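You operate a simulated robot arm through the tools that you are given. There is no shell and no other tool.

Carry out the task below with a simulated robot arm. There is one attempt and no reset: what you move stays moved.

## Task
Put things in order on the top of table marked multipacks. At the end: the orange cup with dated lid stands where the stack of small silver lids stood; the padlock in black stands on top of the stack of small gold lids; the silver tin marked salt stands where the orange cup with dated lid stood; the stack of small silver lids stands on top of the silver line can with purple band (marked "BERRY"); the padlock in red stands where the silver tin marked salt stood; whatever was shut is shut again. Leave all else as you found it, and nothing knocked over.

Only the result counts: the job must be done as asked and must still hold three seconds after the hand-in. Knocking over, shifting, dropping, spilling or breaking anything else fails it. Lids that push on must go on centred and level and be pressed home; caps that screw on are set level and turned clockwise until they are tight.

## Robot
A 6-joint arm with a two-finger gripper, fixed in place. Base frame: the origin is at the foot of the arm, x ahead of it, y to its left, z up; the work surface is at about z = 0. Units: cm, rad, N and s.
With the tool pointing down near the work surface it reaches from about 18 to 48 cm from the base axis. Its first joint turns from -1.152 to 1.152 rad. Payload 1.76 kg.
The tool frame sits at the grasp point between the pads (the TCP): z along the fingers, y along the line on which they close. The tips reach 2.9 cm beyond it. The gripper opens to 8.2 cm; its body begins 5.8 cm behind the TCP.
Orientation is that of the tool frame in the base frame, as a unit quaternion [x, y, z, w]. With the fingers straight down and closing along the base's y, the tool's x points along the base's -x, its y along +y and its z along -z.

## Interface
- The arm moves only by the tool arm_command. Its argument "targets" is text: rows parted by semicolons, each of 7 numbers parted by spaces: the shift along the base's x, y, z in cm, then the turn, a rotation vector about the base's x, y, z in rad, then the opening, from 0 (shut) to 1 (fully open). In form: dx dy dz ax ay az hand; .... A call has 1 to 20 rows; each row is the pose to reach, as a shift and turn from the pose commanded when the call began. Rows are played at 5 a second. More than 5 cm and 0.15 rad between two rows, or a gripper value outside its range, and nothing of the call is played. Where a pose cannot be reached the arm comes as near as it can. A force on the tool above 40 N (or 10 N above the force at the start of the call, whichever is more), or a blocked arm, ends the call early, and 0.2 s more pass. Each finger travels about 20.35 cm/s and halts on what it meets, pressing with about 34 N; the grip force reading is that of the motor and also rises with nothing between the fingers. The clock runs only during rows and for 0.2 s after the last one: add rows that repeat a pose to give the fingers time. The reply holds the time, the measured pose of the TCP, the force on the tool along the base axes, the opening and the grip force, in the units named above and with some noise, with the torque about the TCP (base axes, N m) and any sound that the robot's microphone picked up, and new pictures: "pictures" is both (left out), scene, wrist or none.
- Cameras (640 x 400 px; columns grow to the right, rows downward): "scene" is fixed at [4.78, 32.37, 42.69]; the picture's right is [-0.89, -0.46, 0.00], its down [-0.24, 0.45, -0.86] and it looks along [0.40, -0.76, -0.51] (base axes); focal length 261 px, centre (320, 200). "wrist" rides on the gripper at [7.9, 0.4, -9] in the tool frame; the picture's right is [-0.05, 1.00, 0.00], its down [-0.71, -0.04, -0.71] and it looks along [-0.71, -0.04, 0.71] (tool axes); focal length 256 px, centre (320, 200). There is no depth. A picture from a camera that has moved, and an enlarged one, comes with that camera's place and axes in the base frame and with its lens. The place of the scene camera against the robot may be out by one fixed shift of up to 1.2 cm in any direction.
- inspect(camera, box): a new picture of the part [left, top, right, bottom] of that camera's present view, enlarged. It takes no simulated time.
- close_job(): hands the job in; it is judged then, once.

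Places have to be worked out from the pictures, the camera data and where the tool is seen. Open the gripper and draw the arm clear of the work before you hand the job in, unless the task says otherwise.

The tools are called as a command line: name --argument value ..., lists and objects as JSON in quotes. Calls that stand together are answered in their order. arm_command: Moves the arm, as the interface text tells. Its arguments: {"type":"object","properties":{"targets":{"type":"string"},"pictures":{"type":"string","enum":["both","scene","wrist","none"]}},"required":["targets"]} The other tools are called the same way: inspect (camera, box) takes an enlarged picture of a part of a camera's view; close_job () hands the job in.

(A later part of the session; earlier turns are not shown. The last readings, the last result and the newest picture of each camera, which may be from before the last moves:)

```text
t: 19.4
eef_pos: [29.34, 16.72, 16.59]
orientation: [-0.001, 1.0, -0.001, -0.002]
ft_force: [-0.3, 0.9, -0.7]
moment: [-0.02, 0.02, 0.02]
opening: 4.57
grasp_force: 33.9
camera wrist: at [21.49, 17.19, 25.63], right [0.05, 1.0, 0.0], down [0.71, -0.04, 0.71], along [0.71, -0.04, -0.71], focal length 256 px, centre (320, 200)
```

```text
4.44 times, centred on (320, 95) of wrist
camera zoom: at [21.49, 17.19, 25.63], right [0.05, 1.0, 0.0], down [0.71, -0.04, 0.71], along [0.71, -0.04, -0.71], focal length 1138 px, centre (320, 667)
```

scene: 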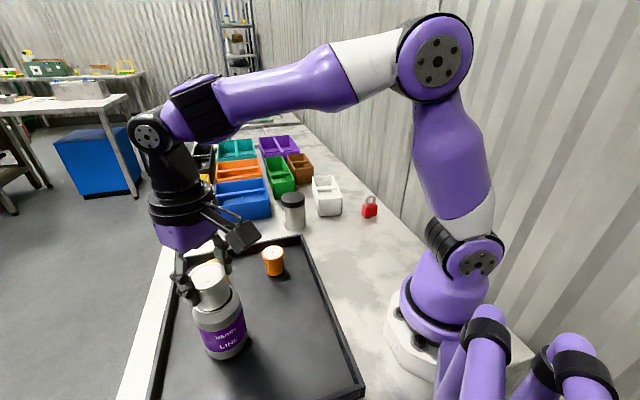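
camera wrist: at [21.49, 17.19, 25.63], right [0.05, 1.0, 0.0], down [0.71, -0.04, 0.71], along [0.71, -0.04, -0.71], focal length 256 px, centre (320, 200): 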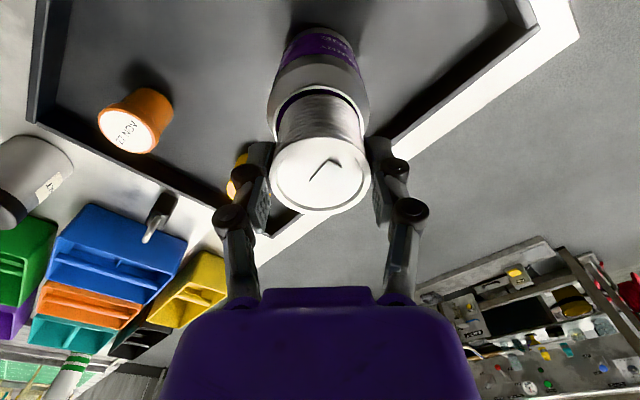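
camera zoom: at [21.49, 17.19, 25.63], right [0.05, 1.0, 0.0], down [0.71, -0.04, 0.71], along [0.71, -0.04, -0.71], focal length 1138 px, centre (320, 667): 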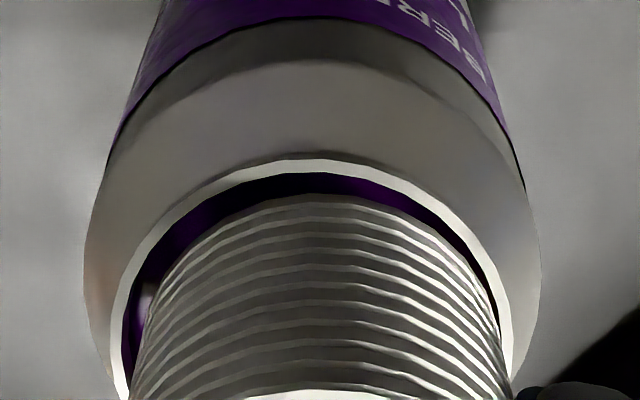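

The stack's base is level with the rim and no contact is felt yet; the gap is a little wider on the -y side. I nudge by -0.1 in y and then continue down in small steps.

arm_command --targets "-0.03 -0.12 0 0 0 0 0.4; -0.03 -0.12 0 0 0 0 0.4; -0.03 -0.12 -0.15 0 0 0 0.4; -0.03 -0.12 -0.3 0 0 0 0.4; -0.03 -0.12 -0.3 0 0 0 0.4" --pictures "both"

inspect --camera "scene" --box '[170, 230, 270, 320]'

inspect --camera "wrist" --box '[260, 50, 380, 140]'

```text
t: 20.6
eef_pos: [29.36, 16.65, 16.45]
orientation: [0.0, 1.0, 0.001, 0.002]
ft_force: [-4.4, 1.7, 25.5]
moment: [0.12, 0.03, 0.02]
opening: 4.58
grasp_force: 34.8
camera wrist: at [21.54, 17.05, 25.34], right [0.05, 1.0, 0.0], down [0.7, -0.04, 0.71], along [0.71, -0.04, -0.71], focal length 256 px, centre (320, 200)
```

scene: 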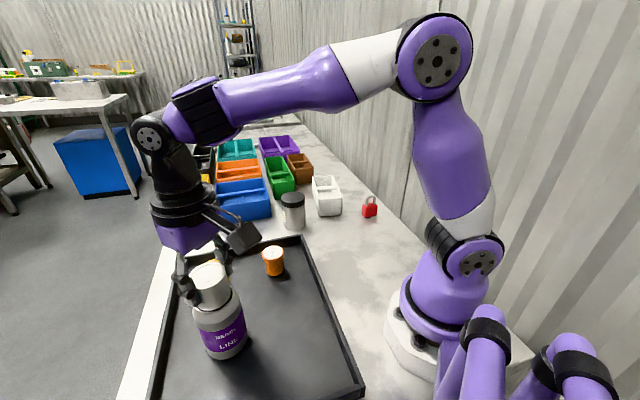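
wrist: 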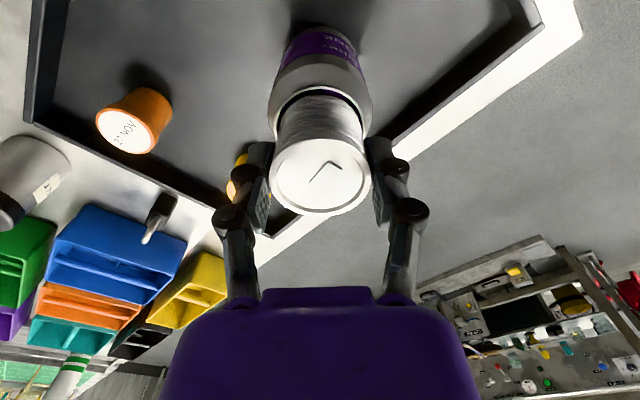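

```text
4.44 times, centred on (220, 275) of scene
camera zoom: at [4.77, 32.37, 42.7], right [-0.89, -0.46, 0.0], down [-0.23, 0.45, -0.86], along [0.4, -0.76, -0.51], focal length 1160 px, centre (764, -133)
```

zoom: 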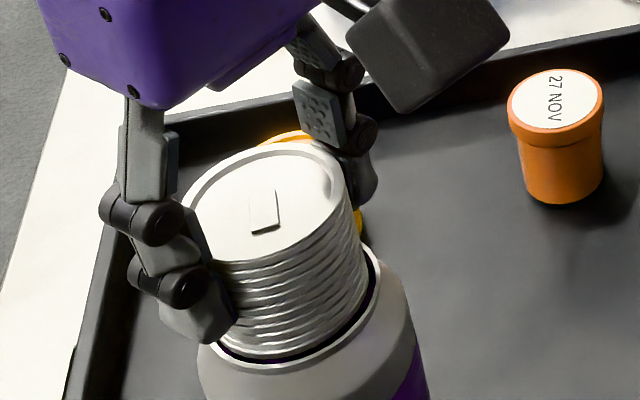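

```text
4.44 times, centred on (320, 95) of wrist
camera zoom: at [21.54, 17.05, 25.34], right [0.05, 1.0, 0.0], down [0.7, -0.04, 0.71], along [0.71, -0.04, -0.71], focal length 1138 px, centre (320, 667)
```

zoom: 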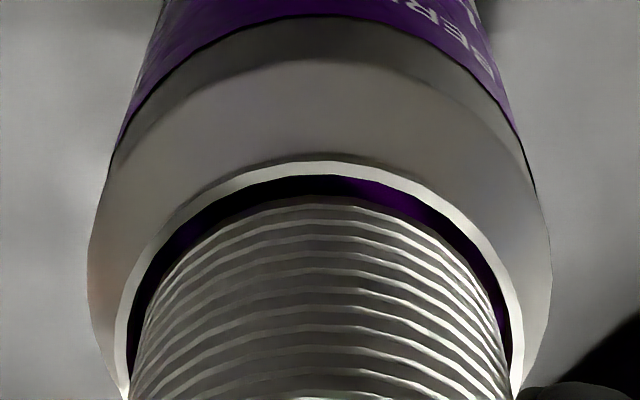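

Contact at z about 16.45: 25 N upward with very small moments, so the stack sits flat on the can top. I ease the pressure a little before letting go.

arm_command --targets "0 0 0.12 0 0 0 0.4; 0 0 0.18 0 0 0 0.4; 0 0 0.18 0 0 0 0.4" --pictures "none"

```text
t: 21.4
eef_pos: [29.35, 16.52, 16.41]
orientation: [0.001, 1.0, -0.002, -0.001]
ft_force: [0.8, -0.4, 1.2]
moment: [0.03, -0.11, 0.01]
opening: 4.57
grasp_force: 34.2
```

The contact force has dropped to about 1 N. I open the fingers and look before lifting away.

arm_command --targets "0 0 0 0 0 0 0.58; 0 0 0 0 0 0 0.65; 0 0 0 0 0 0 0.8; 0 0 0 0 0 0 0.8" --pictures "both"

inspect --camera "scene" --box '[170, 230, 270, 320]'

inspect --camera "wrist" --box '[260, 50, 380, 140]'

```text
t: 22.4
eef_pos: [29.41, 16.7, 16.6]
orientation: [0.0, 1.0, 0.0, -0.001]
ft_force: [-0.4, 0.8, -0.5]
moment: [-0.01, 0.02, -0.02]
opening: 6.55
grasp_force: 0.1
camera wrist: at [21.51, 17.05, 25.46], right [0.05, 1.0, 0.0], down [0.71, -0.04, 0.71], along [0.71, -0.04, -0.71], focal length 256 px, centre (320, 200)
```

scene: 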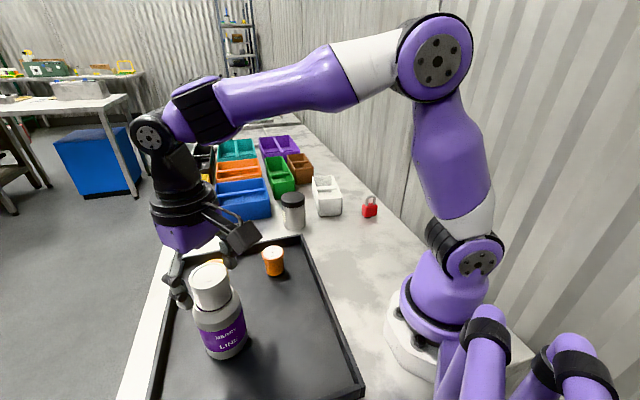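
wrist: 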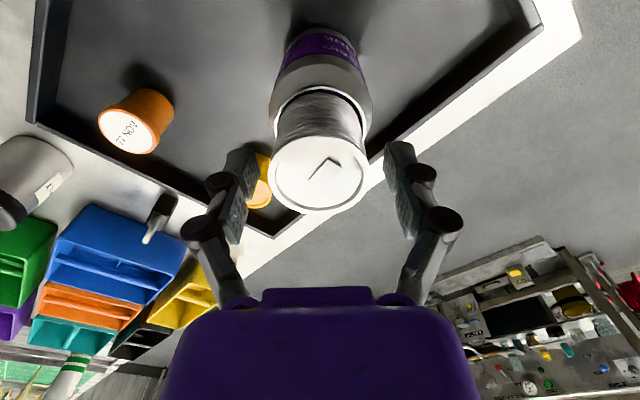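

```text
4.44 times, centred on (220, 275) of scene
camera zoom: at [4.78, 32.37, 42.69], right [-0.89, -0.46, 0.0], down [-0.24, 0.45, -0.86], along [0.4, -0.76, -0.51], focal length 1160 px, centre (764, -133)
```

zoom: 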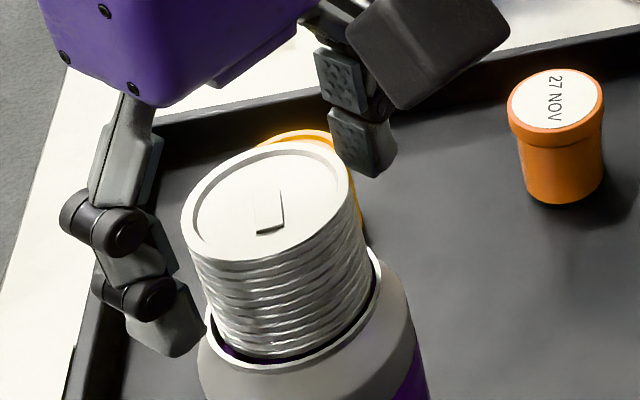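

```text
4.44 times, centred on (320, 95) of wrist
camera zoom: at [21.51, 17.05, 25.46], right [0.05, 1.0, 0.0], down [0.71, -0.04, 0.71], along [0.71, -0.04, -0.71], focal length 1138 px, centre (320, 667)
```

zoom: 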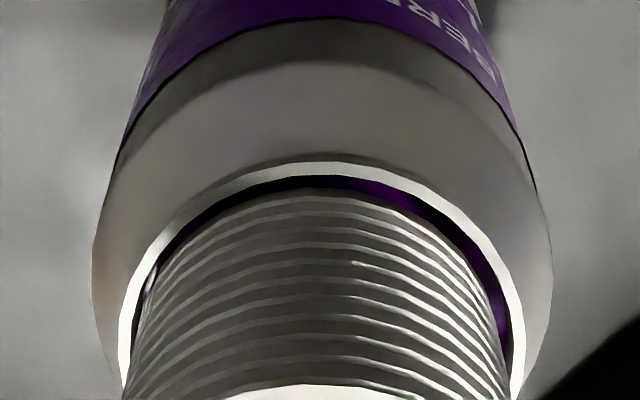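

The stack stands on the can, seemingly concentric and level. I lift straight up and check it with the arm clear.

arm_command --targets "0 0 1 0 0 0 0.85; 0 0 3 0 0 0 0.9; 0 0 6 0 0 0 1; -2 -3 8 0 0 0 1; -4 -7 8 0 0 0 1; -4 -7 8 0 0 0 1" --pictures "both"

inspect --camera "scene" --box '[170, 240, 270, 330]'

inspect --camera "wrist" --box '[200, 60, 440, 220]'

```text
t: 23.8
eef_pos: [25.58, 9.79, 24.42]
orientation: [0.0, 1.0, -0.001, 0.0]
ft_force: [0.1, 0.1, 0.7]
moment: [-0.03, -0.03, 0.02]
opening: 8.2
grasp_force: 0.0
camera wrist: at [17.64, 10.2, 33.43], right [0.05, 1.0, 0.0], down [0.71, -0.04, 0.71], along [0.71, -0.04, -0.71], focal length 256 px, centre (320, 200)
```

scene: 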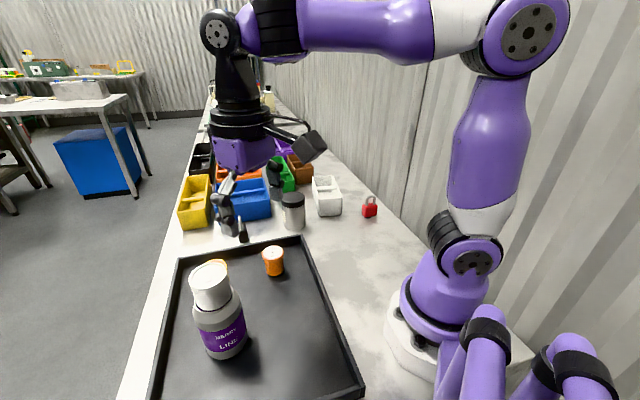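
wrist: 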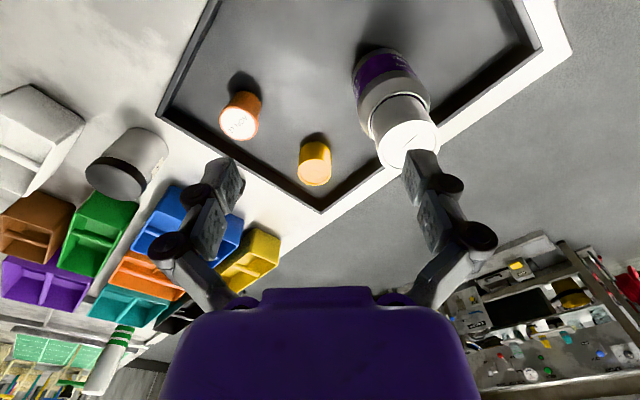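

```text
4.44 times, centred on (220, 285) of scene
camera zoom: at [4.78, 32.37, 42.69], right [-0.89, -0.46, 0.0], down [-0.24, 0.45, -0.86], along [0.4, -0.76, -0.51], focal length 1160 px, centre (764, -178)
```

zoom: 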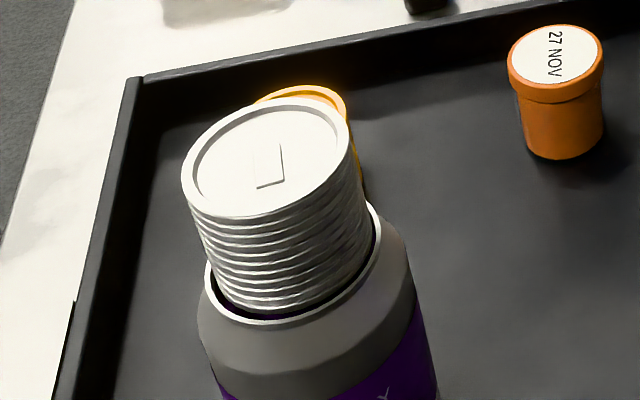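

```text
2.50 times, centred on (320, 140) of wrist
camera zoom: at [17.64, 10.2, 33.43], right [0.05, 1.0, 0.0], down [0.71, -0.04, 0.71], along [0.71, -0.04, -0.71], focal length 640 px, centre (320, 350)
```

zoom: 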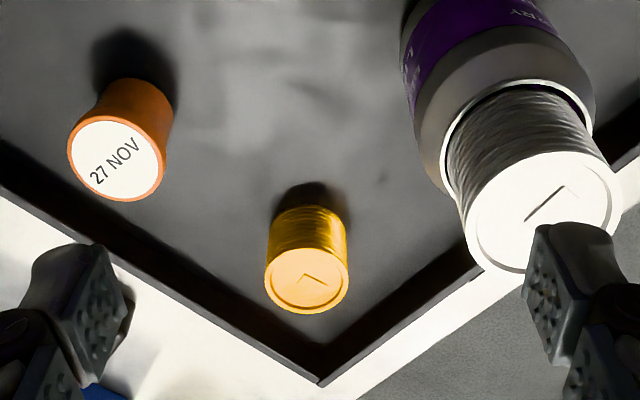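

The silver stack stands upright within the can rim. Now I look closely at the orange cup, which sits at about (32.15,-0.17) with its top at z about 5.5, to decide how to grip it.

inspect --camera "scene" --box '[250, 235, 300, 285]'

inspect --camera "wrist" --box '[205, 70, 275, 150]'

inspect --camera "wrist" --box '[150, 60, 350, 220]'

```text
8.00 times, centred on (275, 260) of scene
camera zoom: at [4.78, 32.37, 42.69], right [-0.89, -0.46, 0.0], down [-0.24, 0.45, -0.86], along [0.4, -0.76, -0.51], focal length 2088 px, centre (680, -280)
```

zoom: 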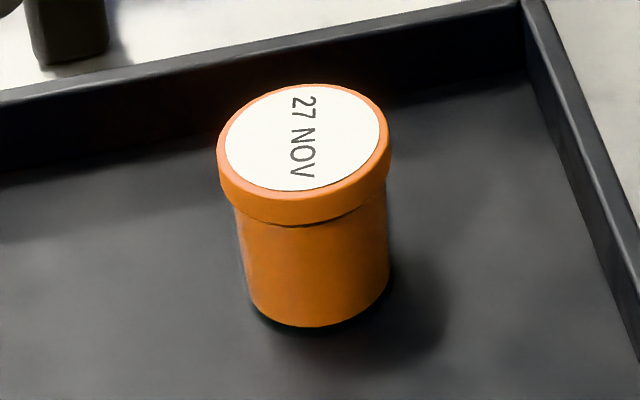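

```text
5.00 times, centred on (240, 110) of wrist
camera zoom: at [17.64, 10.2, 33.43], right [0.05, 1.0, 0.0], down [0.71, -0.04, 0.71], along [0.71, -0.04, -0.71], focal length 1280 px, centre (720, 650)
```

zoom: 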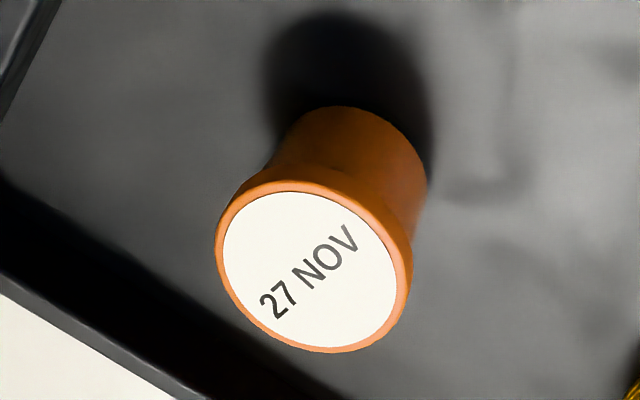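

```text
2.50 times, centred on (250, 140) of wrist
camera zoom: at [17.64, 10.2, 33.43], right [0.05, 1.0, 0.0], down [0.71, -0.04, 0.71], along [0.71, -0.04, -0.71], focal length 640 px, centre (495, 350)
```

zoom: 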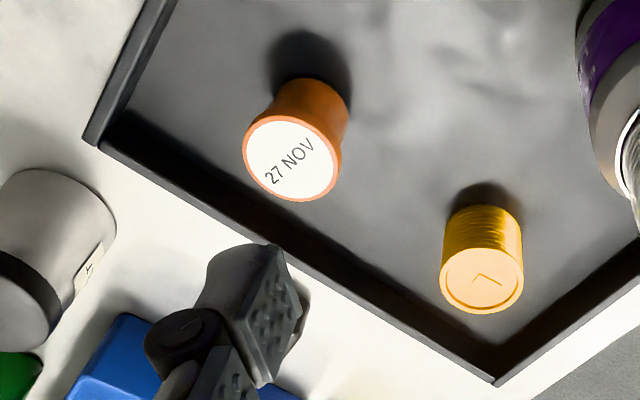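

The lid overhangs the cup body by about 0.2 cm, so the pads have to take it at the lid band; I'll test-lift it carefully. First I hover over the cup at about (32.2,-0.2).

arm_command --targets "1.6 -2.5 -1 0 0 0 1; 3.2 -5 -4 0 0 0 1; 4.9 -7.5 -7.5 0 0 0 1; 6.6 -10 -11 0 0 0 1; 6.6 -10 -11.9 0 0 0 1; 6.6 -10 -11.9 0 0 0 1" --pictures "both"

inspect --camera "wrist" --box '[240, 60, 400, 180]'

inspect --camera "scene" --box '[220, 200, 320, 290]'

```text
t: 25.2
eef_pos: [31.97, -0.51, 12.54]
orientation: [0.0, 1.0, -0.001, 0.0]
ft_force: [0.0, -0.3, -0.5]
moment: [0.02, -0.03, -0.03]
opening: 8.19
grasp_force: 0.0
camera wrist: at [24.05, -0.13, 21.54], right [0.05, 1.0, 0.0], down [0.71, -0.04, 0.71], along [0.71, -0.04, -0.71], focal length 256 px, centre (320, 200)
```

scene: 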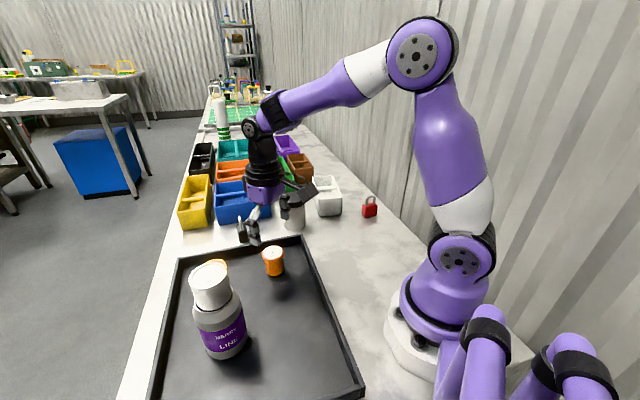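
wrist: 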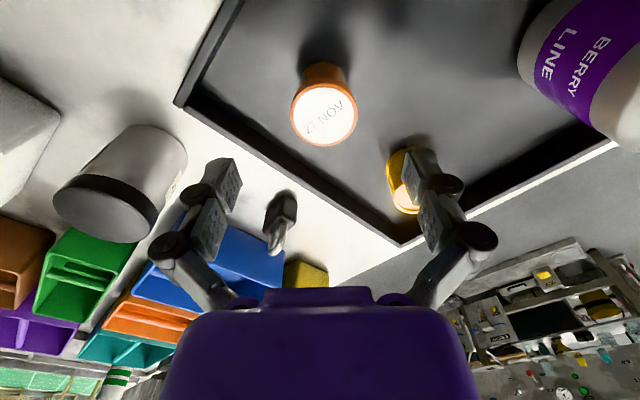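

```text
3.33 times, centred on (320, 120) of wrist
camera zoom: at [24.05, -0.13, 21.54], right [0.05, 1.0, 0.0], down [0.71, -0.04, 0.71], along [0.71, -0.04, -0.71], focal length 853 px, centre (320, 467)
```

zoom: 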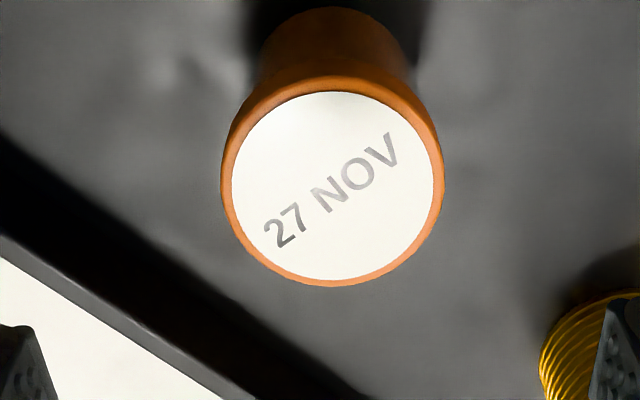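

```text
4.44 times, centred on (270, 245) of scene
camera zoom: at [4.78, 32.37, 42.69], right [-0.89, -0.46, 0.0], down [-0.24, 0.45, -0.86], along [0.4, -0.76, -0.51], focal length 1160 px, centre (542, 0)
```

zoom: 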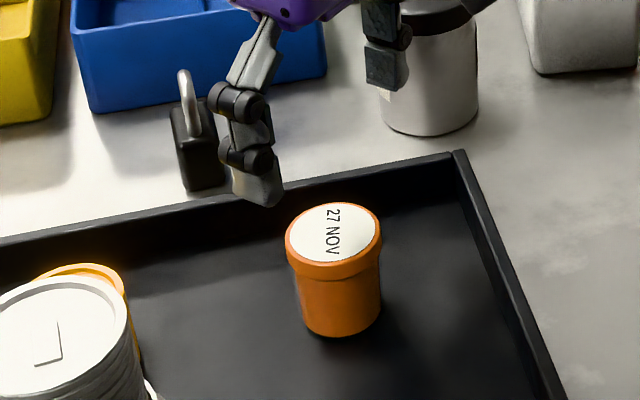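

The cup's lid centre reads (32.25,-0.29) with the tool at (31.97,-0.51,12.54). I correct by (+0.25,+0.2) and lower so the distal pads sit around the lid band (z about 6).

arm_command --targets "0.25 0.2 -2 0 0 0 1; 0.25 0.2 -4 0 0 0 1; 0.25 0.2 -6.3 0 0 0 1; 0.25 0.2 -6.3 0 0 0 1; 0.25 0.2 -6.3 0 0 0 1" --pictures "both"

inspect --camera "wrist" --box '[200, 80, 440, 240]'

inspect --camera "scene" --box '[230, 220, 310, 290]'

```text
t: 26.4
eef_pos: [32.28, -0.26, 6.26]
orientation: [0.001, 1.0, -0.001, 0.0]
ft_force: [-0.1, 0.3, 0.7]
moment: [-0.02, 0.01, 0.01]
opening: 8.2
grasp_force: 0.1
camera wrist: at [24.4, 0.12, 15.26], right [0.05, 1.0, 0.0], down [0.71, -0.04, 0.71], along [0.71, -0.04, -0.71], focal length 256 px, centre (320, 200)
```

scene: 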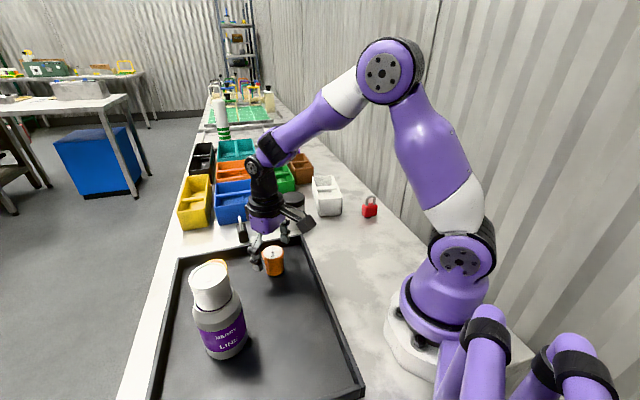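
wrist: 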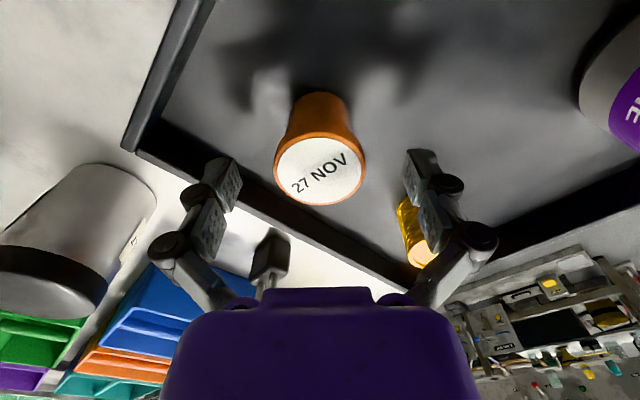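

```text
2.50 times, centred on (320, 160) of wrist
camera zoom: at [24.4, 0.12, 15.26], right [0.05, 1.0, 0.0], down [0.71, -0.04, 0.71], along [0.71, -0.04, -0.71], focal length 640 px, centre (320, 300)
```

zoom: 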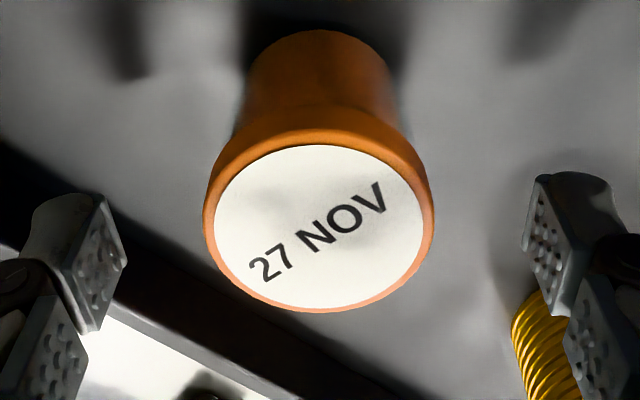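

```text
5.71 times, centred on (270, 255) of scene
camera zoom: at [4.78, 32.37, 42.69], right [-0.89, -0.46, 0.0], down [-0.24, 0.45, -0.86], along [0.4, -0.76, -0.51], focal length 1491 px, centre (606, -114)
```

zoom: 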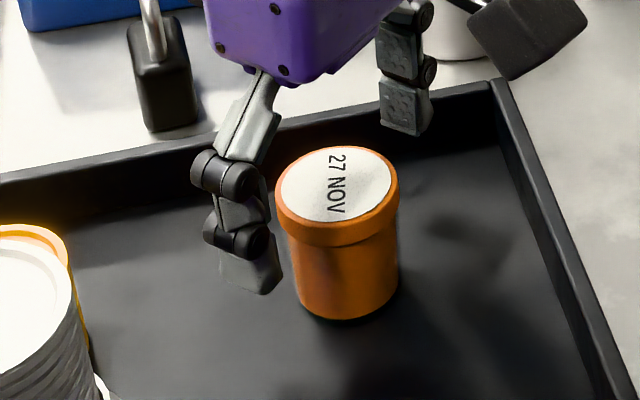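

The lid is centred at (32.32,-0.31) with its top at z about 5.4, and the distal pads bracket it. I close on it.

arm_command --targets "0.02 -0.04 -0.15 0 0 0 0.8; 0.02 -0.04 -0.15 0 0 0 0.65; 0.02 -0.04 -0.15 0 0 0 0.4; 0.02 -0.04 -0.15 0 0 0 0.4; 0.02 -0.04 -0.15 0 0 0 0.4" --pictures "none"

```text
t: 27.6
eef_pos: [32.24, -0.34, 6.19]
orientation: [0.001, 1.0, -0.001, 0.0]
ft_force: [-1.1, 0.7, 9.8]
moment: [0.02, 0.08, -0.01]
opening: 4.2
grasp_force: 34.5
```

The grip has closed at 4.2 cm with 34 N. I lift it slowly by about 1.5 cm and check that cup and lid rise together.

arm_command --targets "0 0 0.3 0 0 0 0.4; 0 0 0.7 0 0 0 0.4; 0 0 1.1 0 0 0 0.4; 0 0 1.5 0 0 0 0.4; 0 0 1.5 0 0 0 0.4" --pictures "both"

inspect --camera "wrist" --box '[200, 80, 440, 240]'

inspect --camera "scene" --box '[230, 220, 310, 290]'

```text
t: 28.8
eef_pos: [32.25, -0.27, 7.78]
orientation: [0.0, 1.0, -0.001, -0.001]
ft_force: [0.5, 0.0, -0.6]
moment: [-0.01, 0.01, 0.0]
opening: 4.2
grasp_force: 34.1
camera wrist: at [24.38, 0.27, 16.71], right [0.05, 1.0, 0.0], down [0.71, -0.04, 0.71], along [0.71, -0.04, -0.71], focal length 256 px, centre (320, 200)
```

scene: 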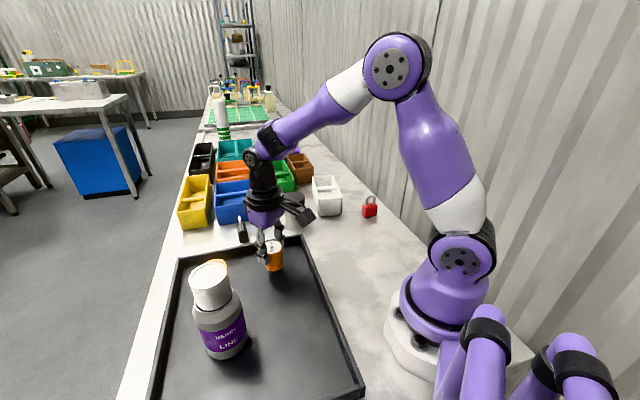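
wrist: 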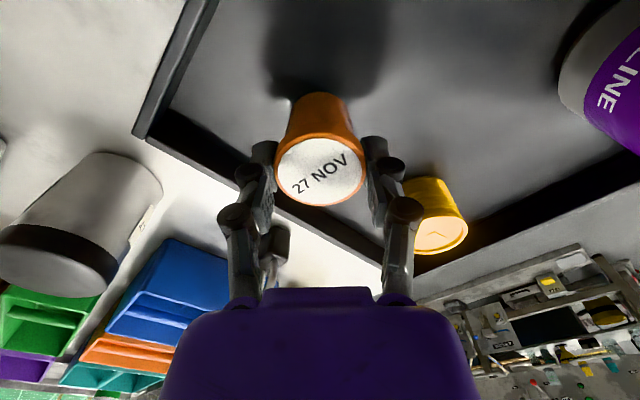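

```text
2.50 times, centred on (320, 160) of wrist
camera zoom: at [24.38, 0.27, 16.71], right [0.05, 1.0, 0.0], down [0.71, -0.04, 0.71], along [0.71, -0.04, -0.71], focal length 640 px, centre (320, 300)
```

zoom: 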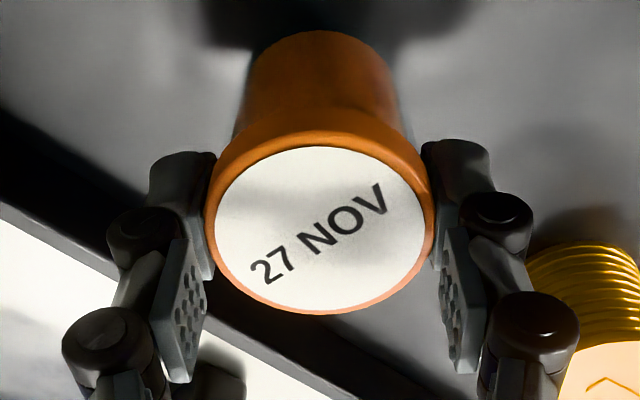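

```text
5.71 times, centred on (270, 255) of scene
camera zoom: at [4.78, 32.37, 42.69], right [-0.89, -0.46, 0.0], down [-0.24, 0.45, -0.86], along [0.4, -0.76, -0.51], focal length 1491 px, centre (606, -114)
```

zoom: 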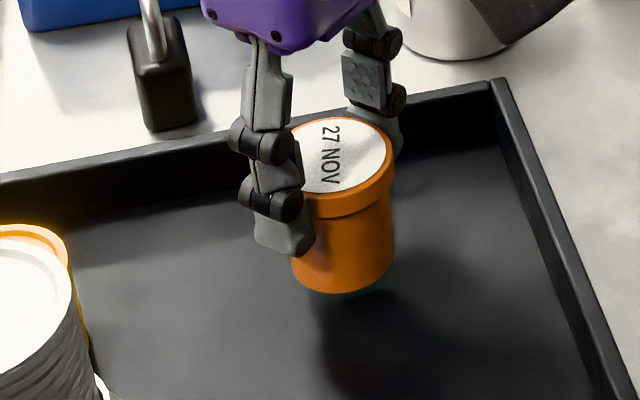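

Cup and lid lift as one piece. I carry it at z about 12 to the silver stack's former spot at (18.07,-17.25).

arm_command --targets "0 0 2 0 0 0 0.4; 0 0 4.3 0 0 0 0.4; -2.2 -2.8 4.3 0 0 0 0.4; -4.8 -5.8 4.3 0 0 0 0.4; -7.4 -8.9 4.3 0 0 0 0.4; -10 -12 4.3 0 0 0 0.4; -12.4 -14.9 4.3 0 0 0 0.4; -14.15 -17 3 0 0 0 0.4; -14.15 -17 1.5 0 0 0 0.4; -14.15 -17 1.5 0 0 0 0.4" --pictures "both"

inspect --camera "scene" --box '[320, 180, 420, 270]'

```text
t: 31.0
eef_pos: [18.18, -17.14, 9.17]
orientation: [0.0, 1.0, -0.001, 0.0]
ft_force: [0.4, 0.5, -0.2]
moment: [-0.02, -0.02, 0.03]
opening: 4.16
grasp_force: 34.3
camera wrist: at [10.27, -16.71, 18.14], right [0.05, 1.0, 0.0], down [0.71, -0.04, 0.71], along [0.71, -0.04, -0.71], focal length 256 px, centre (320, 200)
```

scene: 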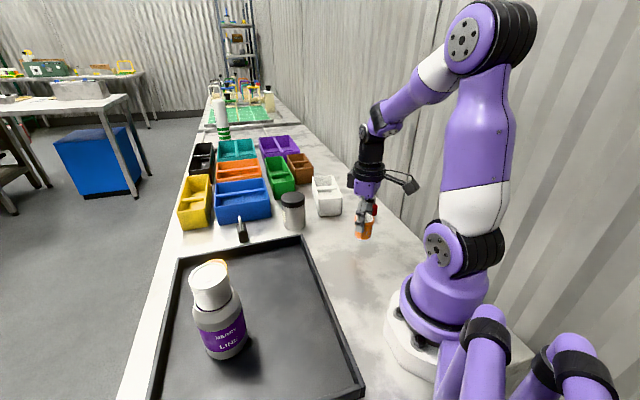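
wrist: 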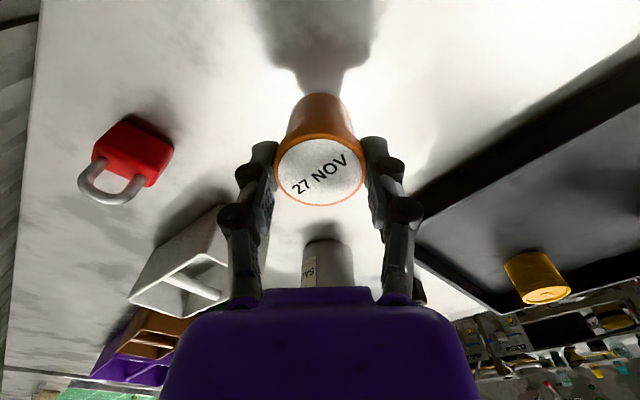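

```text
4.44 times, centred on (370, 225) of scene
camera zoom: at [4.78, 32.37, 42.69], right [-0.89, -0.46, 0.0], down [-0.24, 0.45, -0.86], along [0.4, -0.76, -0.51], focal length 1160 px, centre (98, 89)
```

zoom: 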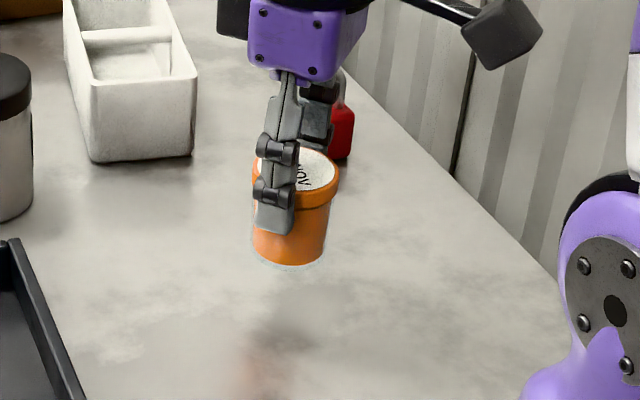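

The cup is over the spot, within 0.2 cm. I correct slightly and lower until I feel contact, expected near tool z 5.7.

arm_command --targets "-0.15 -0.1 -1 0 0 0 0.4; -0.15 -0.1 -2 0 0 0 0.4; -0.15 -0.1 -2.7 0 0 0 0.4; -0.15 -0.1 -3 0 0 0 0.4; -0.15 -0.1 -3.2 0 0 0 0.4; -0.15 -0.1 -3.2 0 0 0 0.4" --pictures "scene"

inspect --camera "scene" --box '[330, 200, 400, 260]'

```text
t: 32.4
eef_pos: [18.05, -17.27, 6.01]
orientation: [0.0, 1.0, -0.001, -0.001]
ft_force: [-0.7, -0.6, -0.4]
moment: [-0.04, -0.01, 0.01]
opening: 4.21
grasp_force: 34.2
```

scene: 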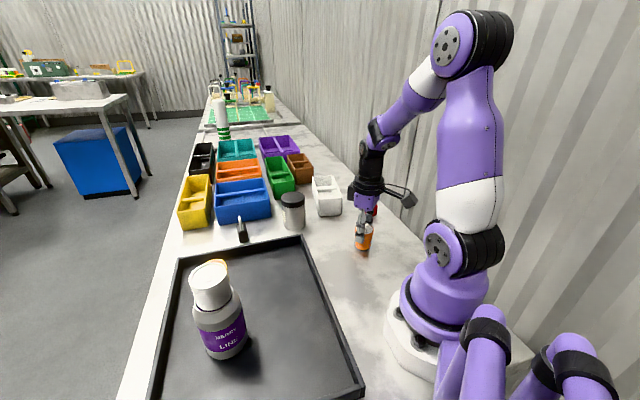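

```text
6.67 times, centred on (365, 230) of scene
camera zoom: at [4.78, 32.37, 42.69], right [-0.89, -0.46, 0.0], down [-0.24, 0.45, -0.86], along [0.4, -0.76, -0.51], focal length 1740 px, centre (20, 0)
```

zoom: 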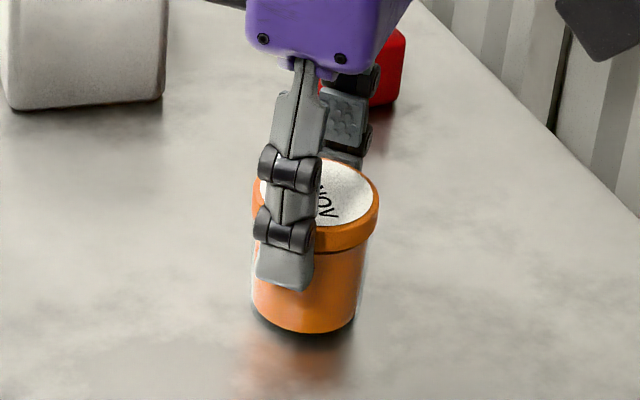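

No contact yet at z 6.0 and the cup is just above the table; I continue down in small steps.

arm_command --targets "0 0 -0.15 0 0 0 0.4; 0 0 -0.3 0 0 0 0.4; 0 0 -0.3 0 0 0 0.4" --pictures "none"

```text
t: 33.2
eef_pos: [18.03, -17.36, 5.68]
orientation: [0.001, 1.0, 0.0, 0.0]
ft_force: [-6.8, 2.5, 23.9]
moment: [0.09, 0.2, -0.03]
opening: 4.2
grasp_force: 34.4
```

Contact at z 5.68 with 24 N. I ease off slightly and check before opening.

arm_command --targets "0 0 0.1 0 0 0 0.4; 0 0 0.15 0 0 0 0.4; 0 0 0.15 0 0 0 0.4" --pictures "none"

```text
t: 34.0
eef_pos: [18.14, -17.45, 5.78]
orientation: [0.0, 1.0, -0.001, 0.0]
ft_force: [0.3, 0.7, -0.6]
moment: [0.0, -0.02, -0.02]
opening: 4.18
grasp_force: 34.0
```

The force is back to zero, so the cup is barely off or just touching. I lower a hair and open the fingers.

arm_command --targets "0 0 -0.07 0 0 0 0.4; 0 0 -0.07 0 0 0 0.4; 0 0 -0.07 0 0 0 0.56; 0 0 -0.07 0 0 0 0.65; 0 0 -0.07 0 0 0 0.85; 0 0 -0.07 0 0 0 1" --pictures "both"

inspect --camera "scene" --box '[330, 200, 400, 260]'

inspect --camera "wrist" --box '[200, 80, 440, 240]'

```text
t: 35.4
eef_pos: [17.99, -17.42, 5.81]
orientation: [0.0, 1.0, 0.0, 0.0]
ft_force: [-0.2, -0.1, 0.3]
moment: [0.03, -0.02, -0.02]
opening: 8.21
grasp_force: 0.1
camera wrist: at [10.11, -16.98, 14.69], right [0.05, 1.0, 0.0], down [0.71, -0.04, 0.71], along [0.71, -0.04, -0.71], focal length 256 px, centre (320, 200)
```

scene: 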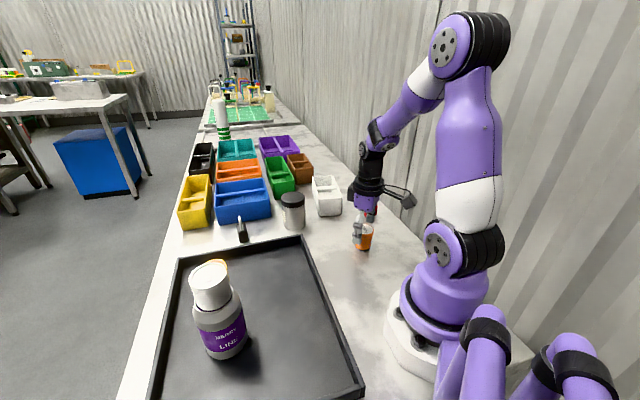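
wrist: 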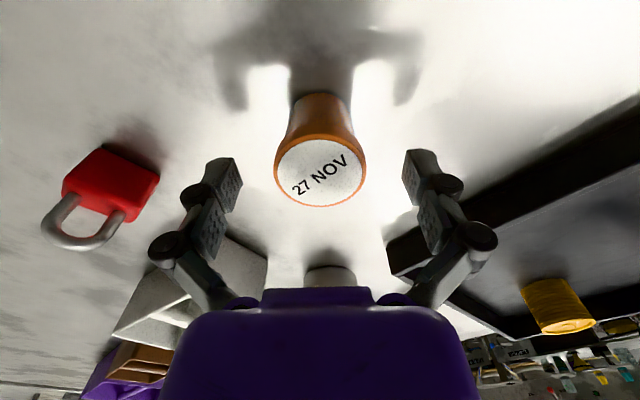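

```text
6.67 times, centred on (365, 230) of scene
camera zoom: at [4.78, 32.37, 42.69], right [-0.89, -0.46, 0.0], down [-0.24, 0.45, -0.86], along [0.4, -0.76, -0.51], focal length 1740 px, centre (20, 0)
```

zoom: 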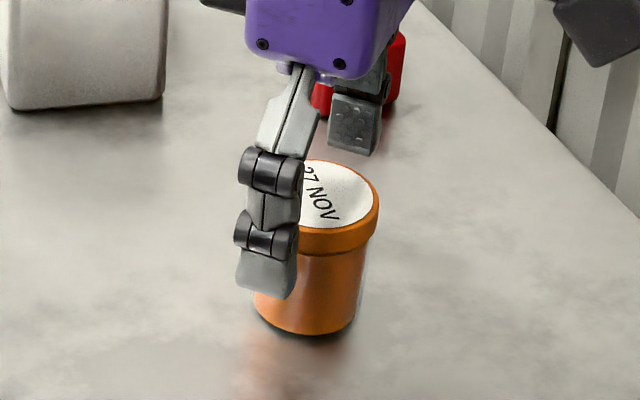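

```text
2.50 times, centred on (320, 160) of wrist
camera zoom: at [10.11, -16.98, 14.69], right [0.05, 1.0, 0.0], down [0.71, -0.04, 0.71], along [0.71, -0.04, -0.71], focal length 640 px, centre (320, 300)
```

zoom: 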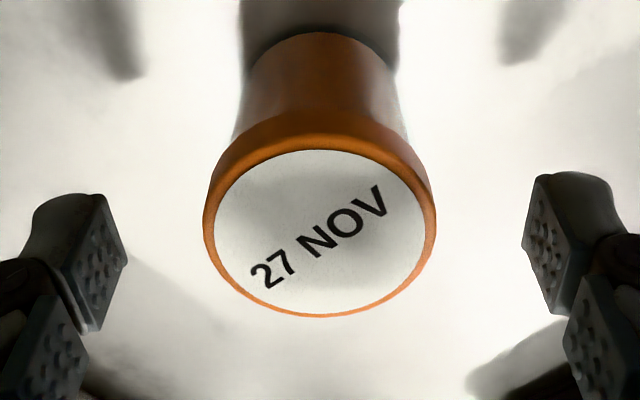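

The orange cup stands upright at the silver stack's old spot with its lid on. I rise straight up and move to a hover over the salt tin.

arm_command --targets "0 0 2 0 0 0 1; 0 0 6 0 0 0 1; 2 0 9.5 0 0 0 1; 6.5 0 9.5 0 0 0 1; 11 0 9.5 0 0 0 1; 15.5 0 9.5 0 0 0 1; 18.5 0.2 9.5 0 0 0 1; 19.8 0.2 9.5 0 0 0 1; 19.8 0.2 9.5 0 0 0 1; 19.8 0.2 9.5 0 0 0 1" --pictures "both"

inspect --camera "wrist" --box '[200, 20, 440, 180]'

inspect --camera "scene" --box '[240, 170, 390, 270]'

```text
t: 37.6
eef_pos: [37.53, -17.29, 15.41]
orientation: [0.0, 1.0, -0.001, 0.001]
ft_force: [0.1, 0.3, 0.1]
moment: [-0.02, 0.0, -0.01]
opening: 8.19
grasp_force: 0.0
camera wrist: at [29.77, -16.82, 24.32], right [0.05, 1.0, 0.0], down [0.71, -0.04, 0.71], along [0.71, -0.04, -0.71], focal length 256 px, centre (320, 200)
```

scene: 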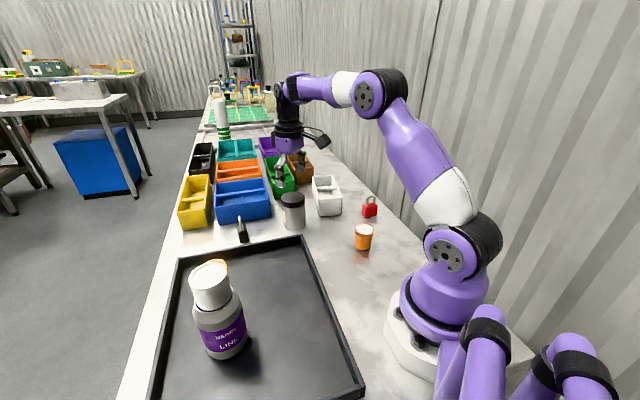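
wrist: 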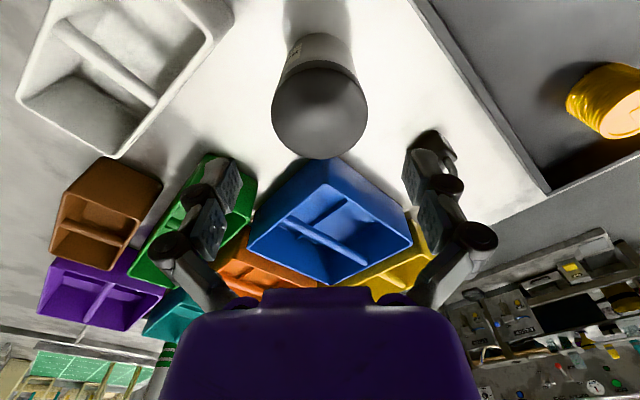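

```text
2.50 times, centred on (320, 100) of wrist
camera zoom: at [29.77, -16.82, 24.32], right [0.05, 1.0, 0.0], down [0.71, -0.04, 0.71], along [0.71, -0.04, -0.71], focal length 640 px, centre (320, 450)
```

zoom: 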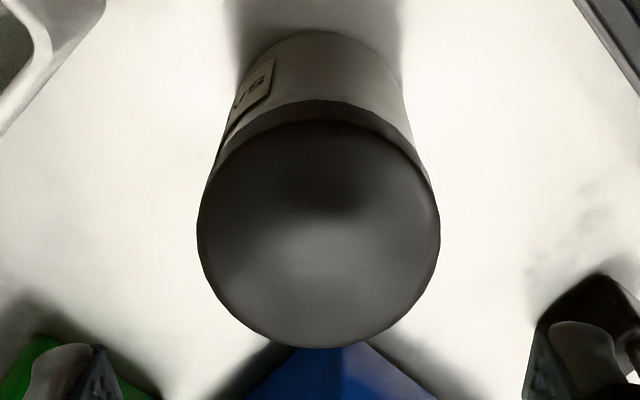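

```text
4.00 times, centred on (315, 220) of scene
camera zoom: at [4.78, 32.37, 42.69], right [-0.89, -0.46, 0.0], down [-0.24, 0.45, -0.86], along [0.4, -0.76, -0.51], focal length 1044 px, centre (340, 120)
```

zoom: 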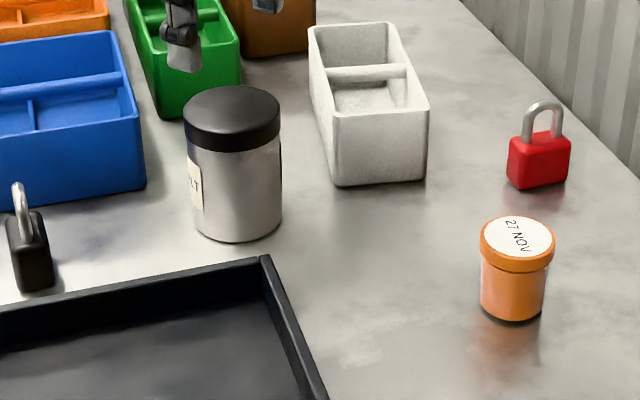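

The tin's centre reads (38.05,-17.25), with the lid about 6.4 cm across and the top at z about 8.4; the tool is at (37.53,-17.29,15.41). I correct x by +0.5 and lower to just straddle the lid, then check.

arm_command --targets "0.5 0.04 -1.5 0 0 0 1; 0.5 0.04 -3.5 0 0 0 1; 0.5 0.04 -3.5 0 0 0 1; 0.5 0.04 -3.5 0 0 0 1" --pictures "both"

inspect --camera "wrist" --box '[180, 20, 460, 220]'

inspect --camera "scene" --box '[240, 150, 360, 250]'

```text
t: 38.6
eef_pos: [38.2, -17.19, 11.92]
orientation: [0.0, 1.0, -0.001, 0.0]
ft_force: [0.6, -0.2, 0.2]
moment: [0.01, 0.0, 0.0]
opening: 8.21
grasp_force: 0.0
camera wrist: at [30.37, -16.74, 20.78], right [0.05, 1.0, 0.0], down [0.71, -0.04, 0.71], along [0.71, -0.04, -0.71], focal length 256 px, centre (320, 200)
```

scene: 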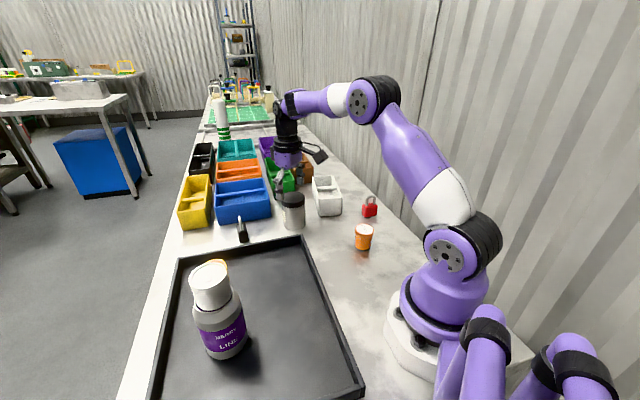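
wrist: 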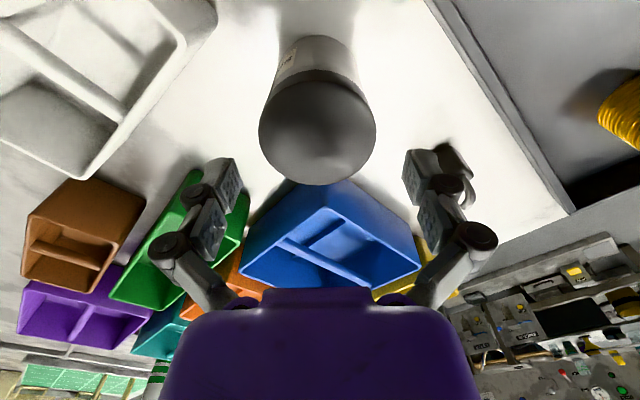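

```text
2.00 times, centred on (320, 120) of wrist
camera zoom: at [30.37, -16.74, 20.78], right [0.05, 1.0, 0.0], down [0.71, -0.04, 0.71], along [0.71, -0.04, -0.71], focal length 512 px, centre (320, 360)
```

zoom: 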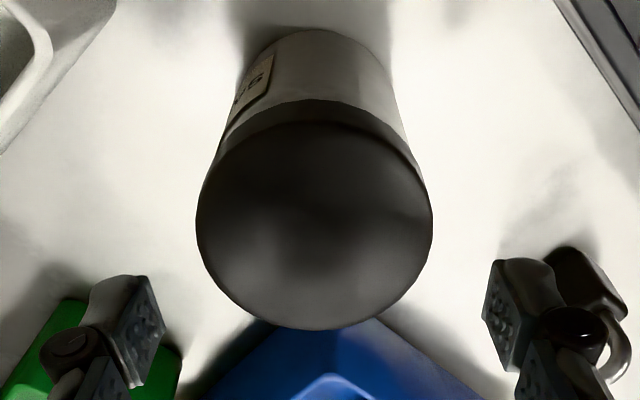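

```text
4.00 times, centred on (300, 200) of scene
camera zoom: at [4.78, 32.37, 42.69], right [-0.89, -0.46, 0.0], down [-0.24, 0.45, -0.86], along [0.4, -0.76, -0.51], focal length 1044 px, centre (400, 200)
```

zoom: 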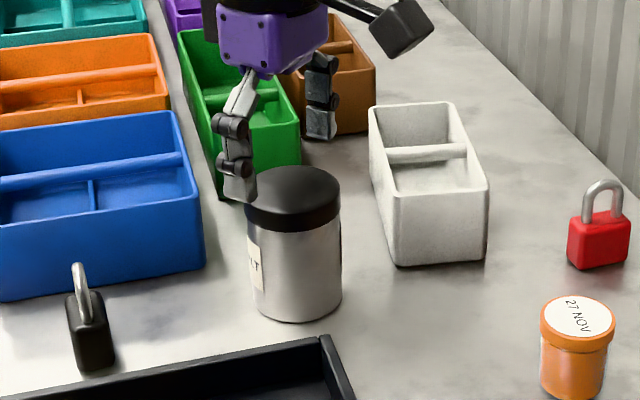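

The tin is centred within about 0.15 cm between the open fingers, and the bins are clear of them. I lower to z about 3.75 so the pads grip the metal body below the lid.

arm_command --targets "-0.08 -0.1 -1.5 0 0 0 1; -0.08 -0.1 -3 0 0 0 1; -0.08 -0.1 -4.5 0 0 0 1; -0.08 -0.1 -6 0 0 0 1; -0.08 -0.1 -7.2 0 0 0 1; -0.08 -0.1 -8.15 0 0 0 1; -0.08 -0.1 -8.15 0 0 0 1" --pictures "both"

inspect --camera "scene" --box '[250, 160, 340, 240]'

```text
t: 40.2
eef_pos: [38.31, -17.48, 3.89]
orientation: [0.0, 1.0, -0.002, 0.003]
ft_force: [-4.7, 8.7, 39.7]
moment: [0.47, -0.08, 0.07]
opening: 8.3
grasp_force: 0.1
camera wrist: at [30.38, -16.95, 12.84], right [0.05, 1.0, 0.0], down [0.7, -0.03, 0.71], along [0.71, -0.04, -0.7], focal length 256 px, centre (320, 200)
```

scene: 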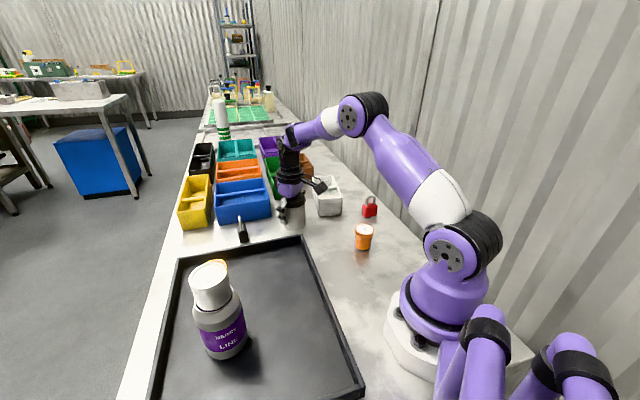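
wrist: 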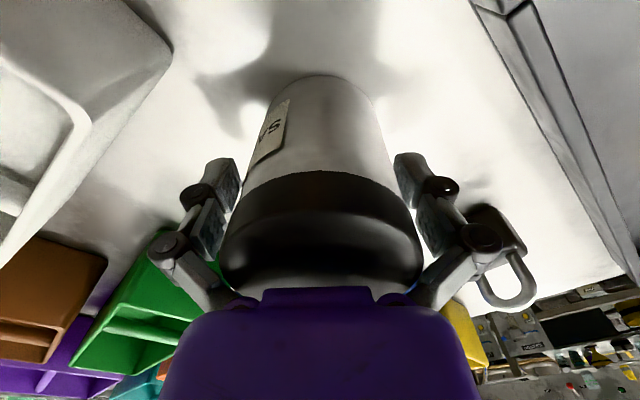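

```text
5.00 times, centred on (295, 200) of scene
camera zoom: at [4.76, 32.38, 42.69], right [-0.89, -0.46, 0.0], down [-0.23, 0.45, -0.86], along [0.4, -0.76, -0.51], focal length 1305 px, centre (445, 200)
```

zoom: 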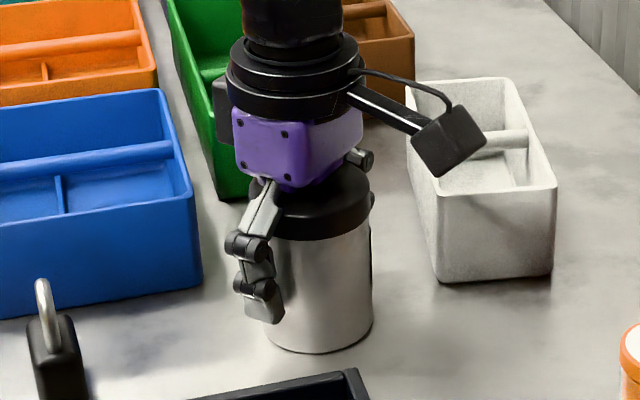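

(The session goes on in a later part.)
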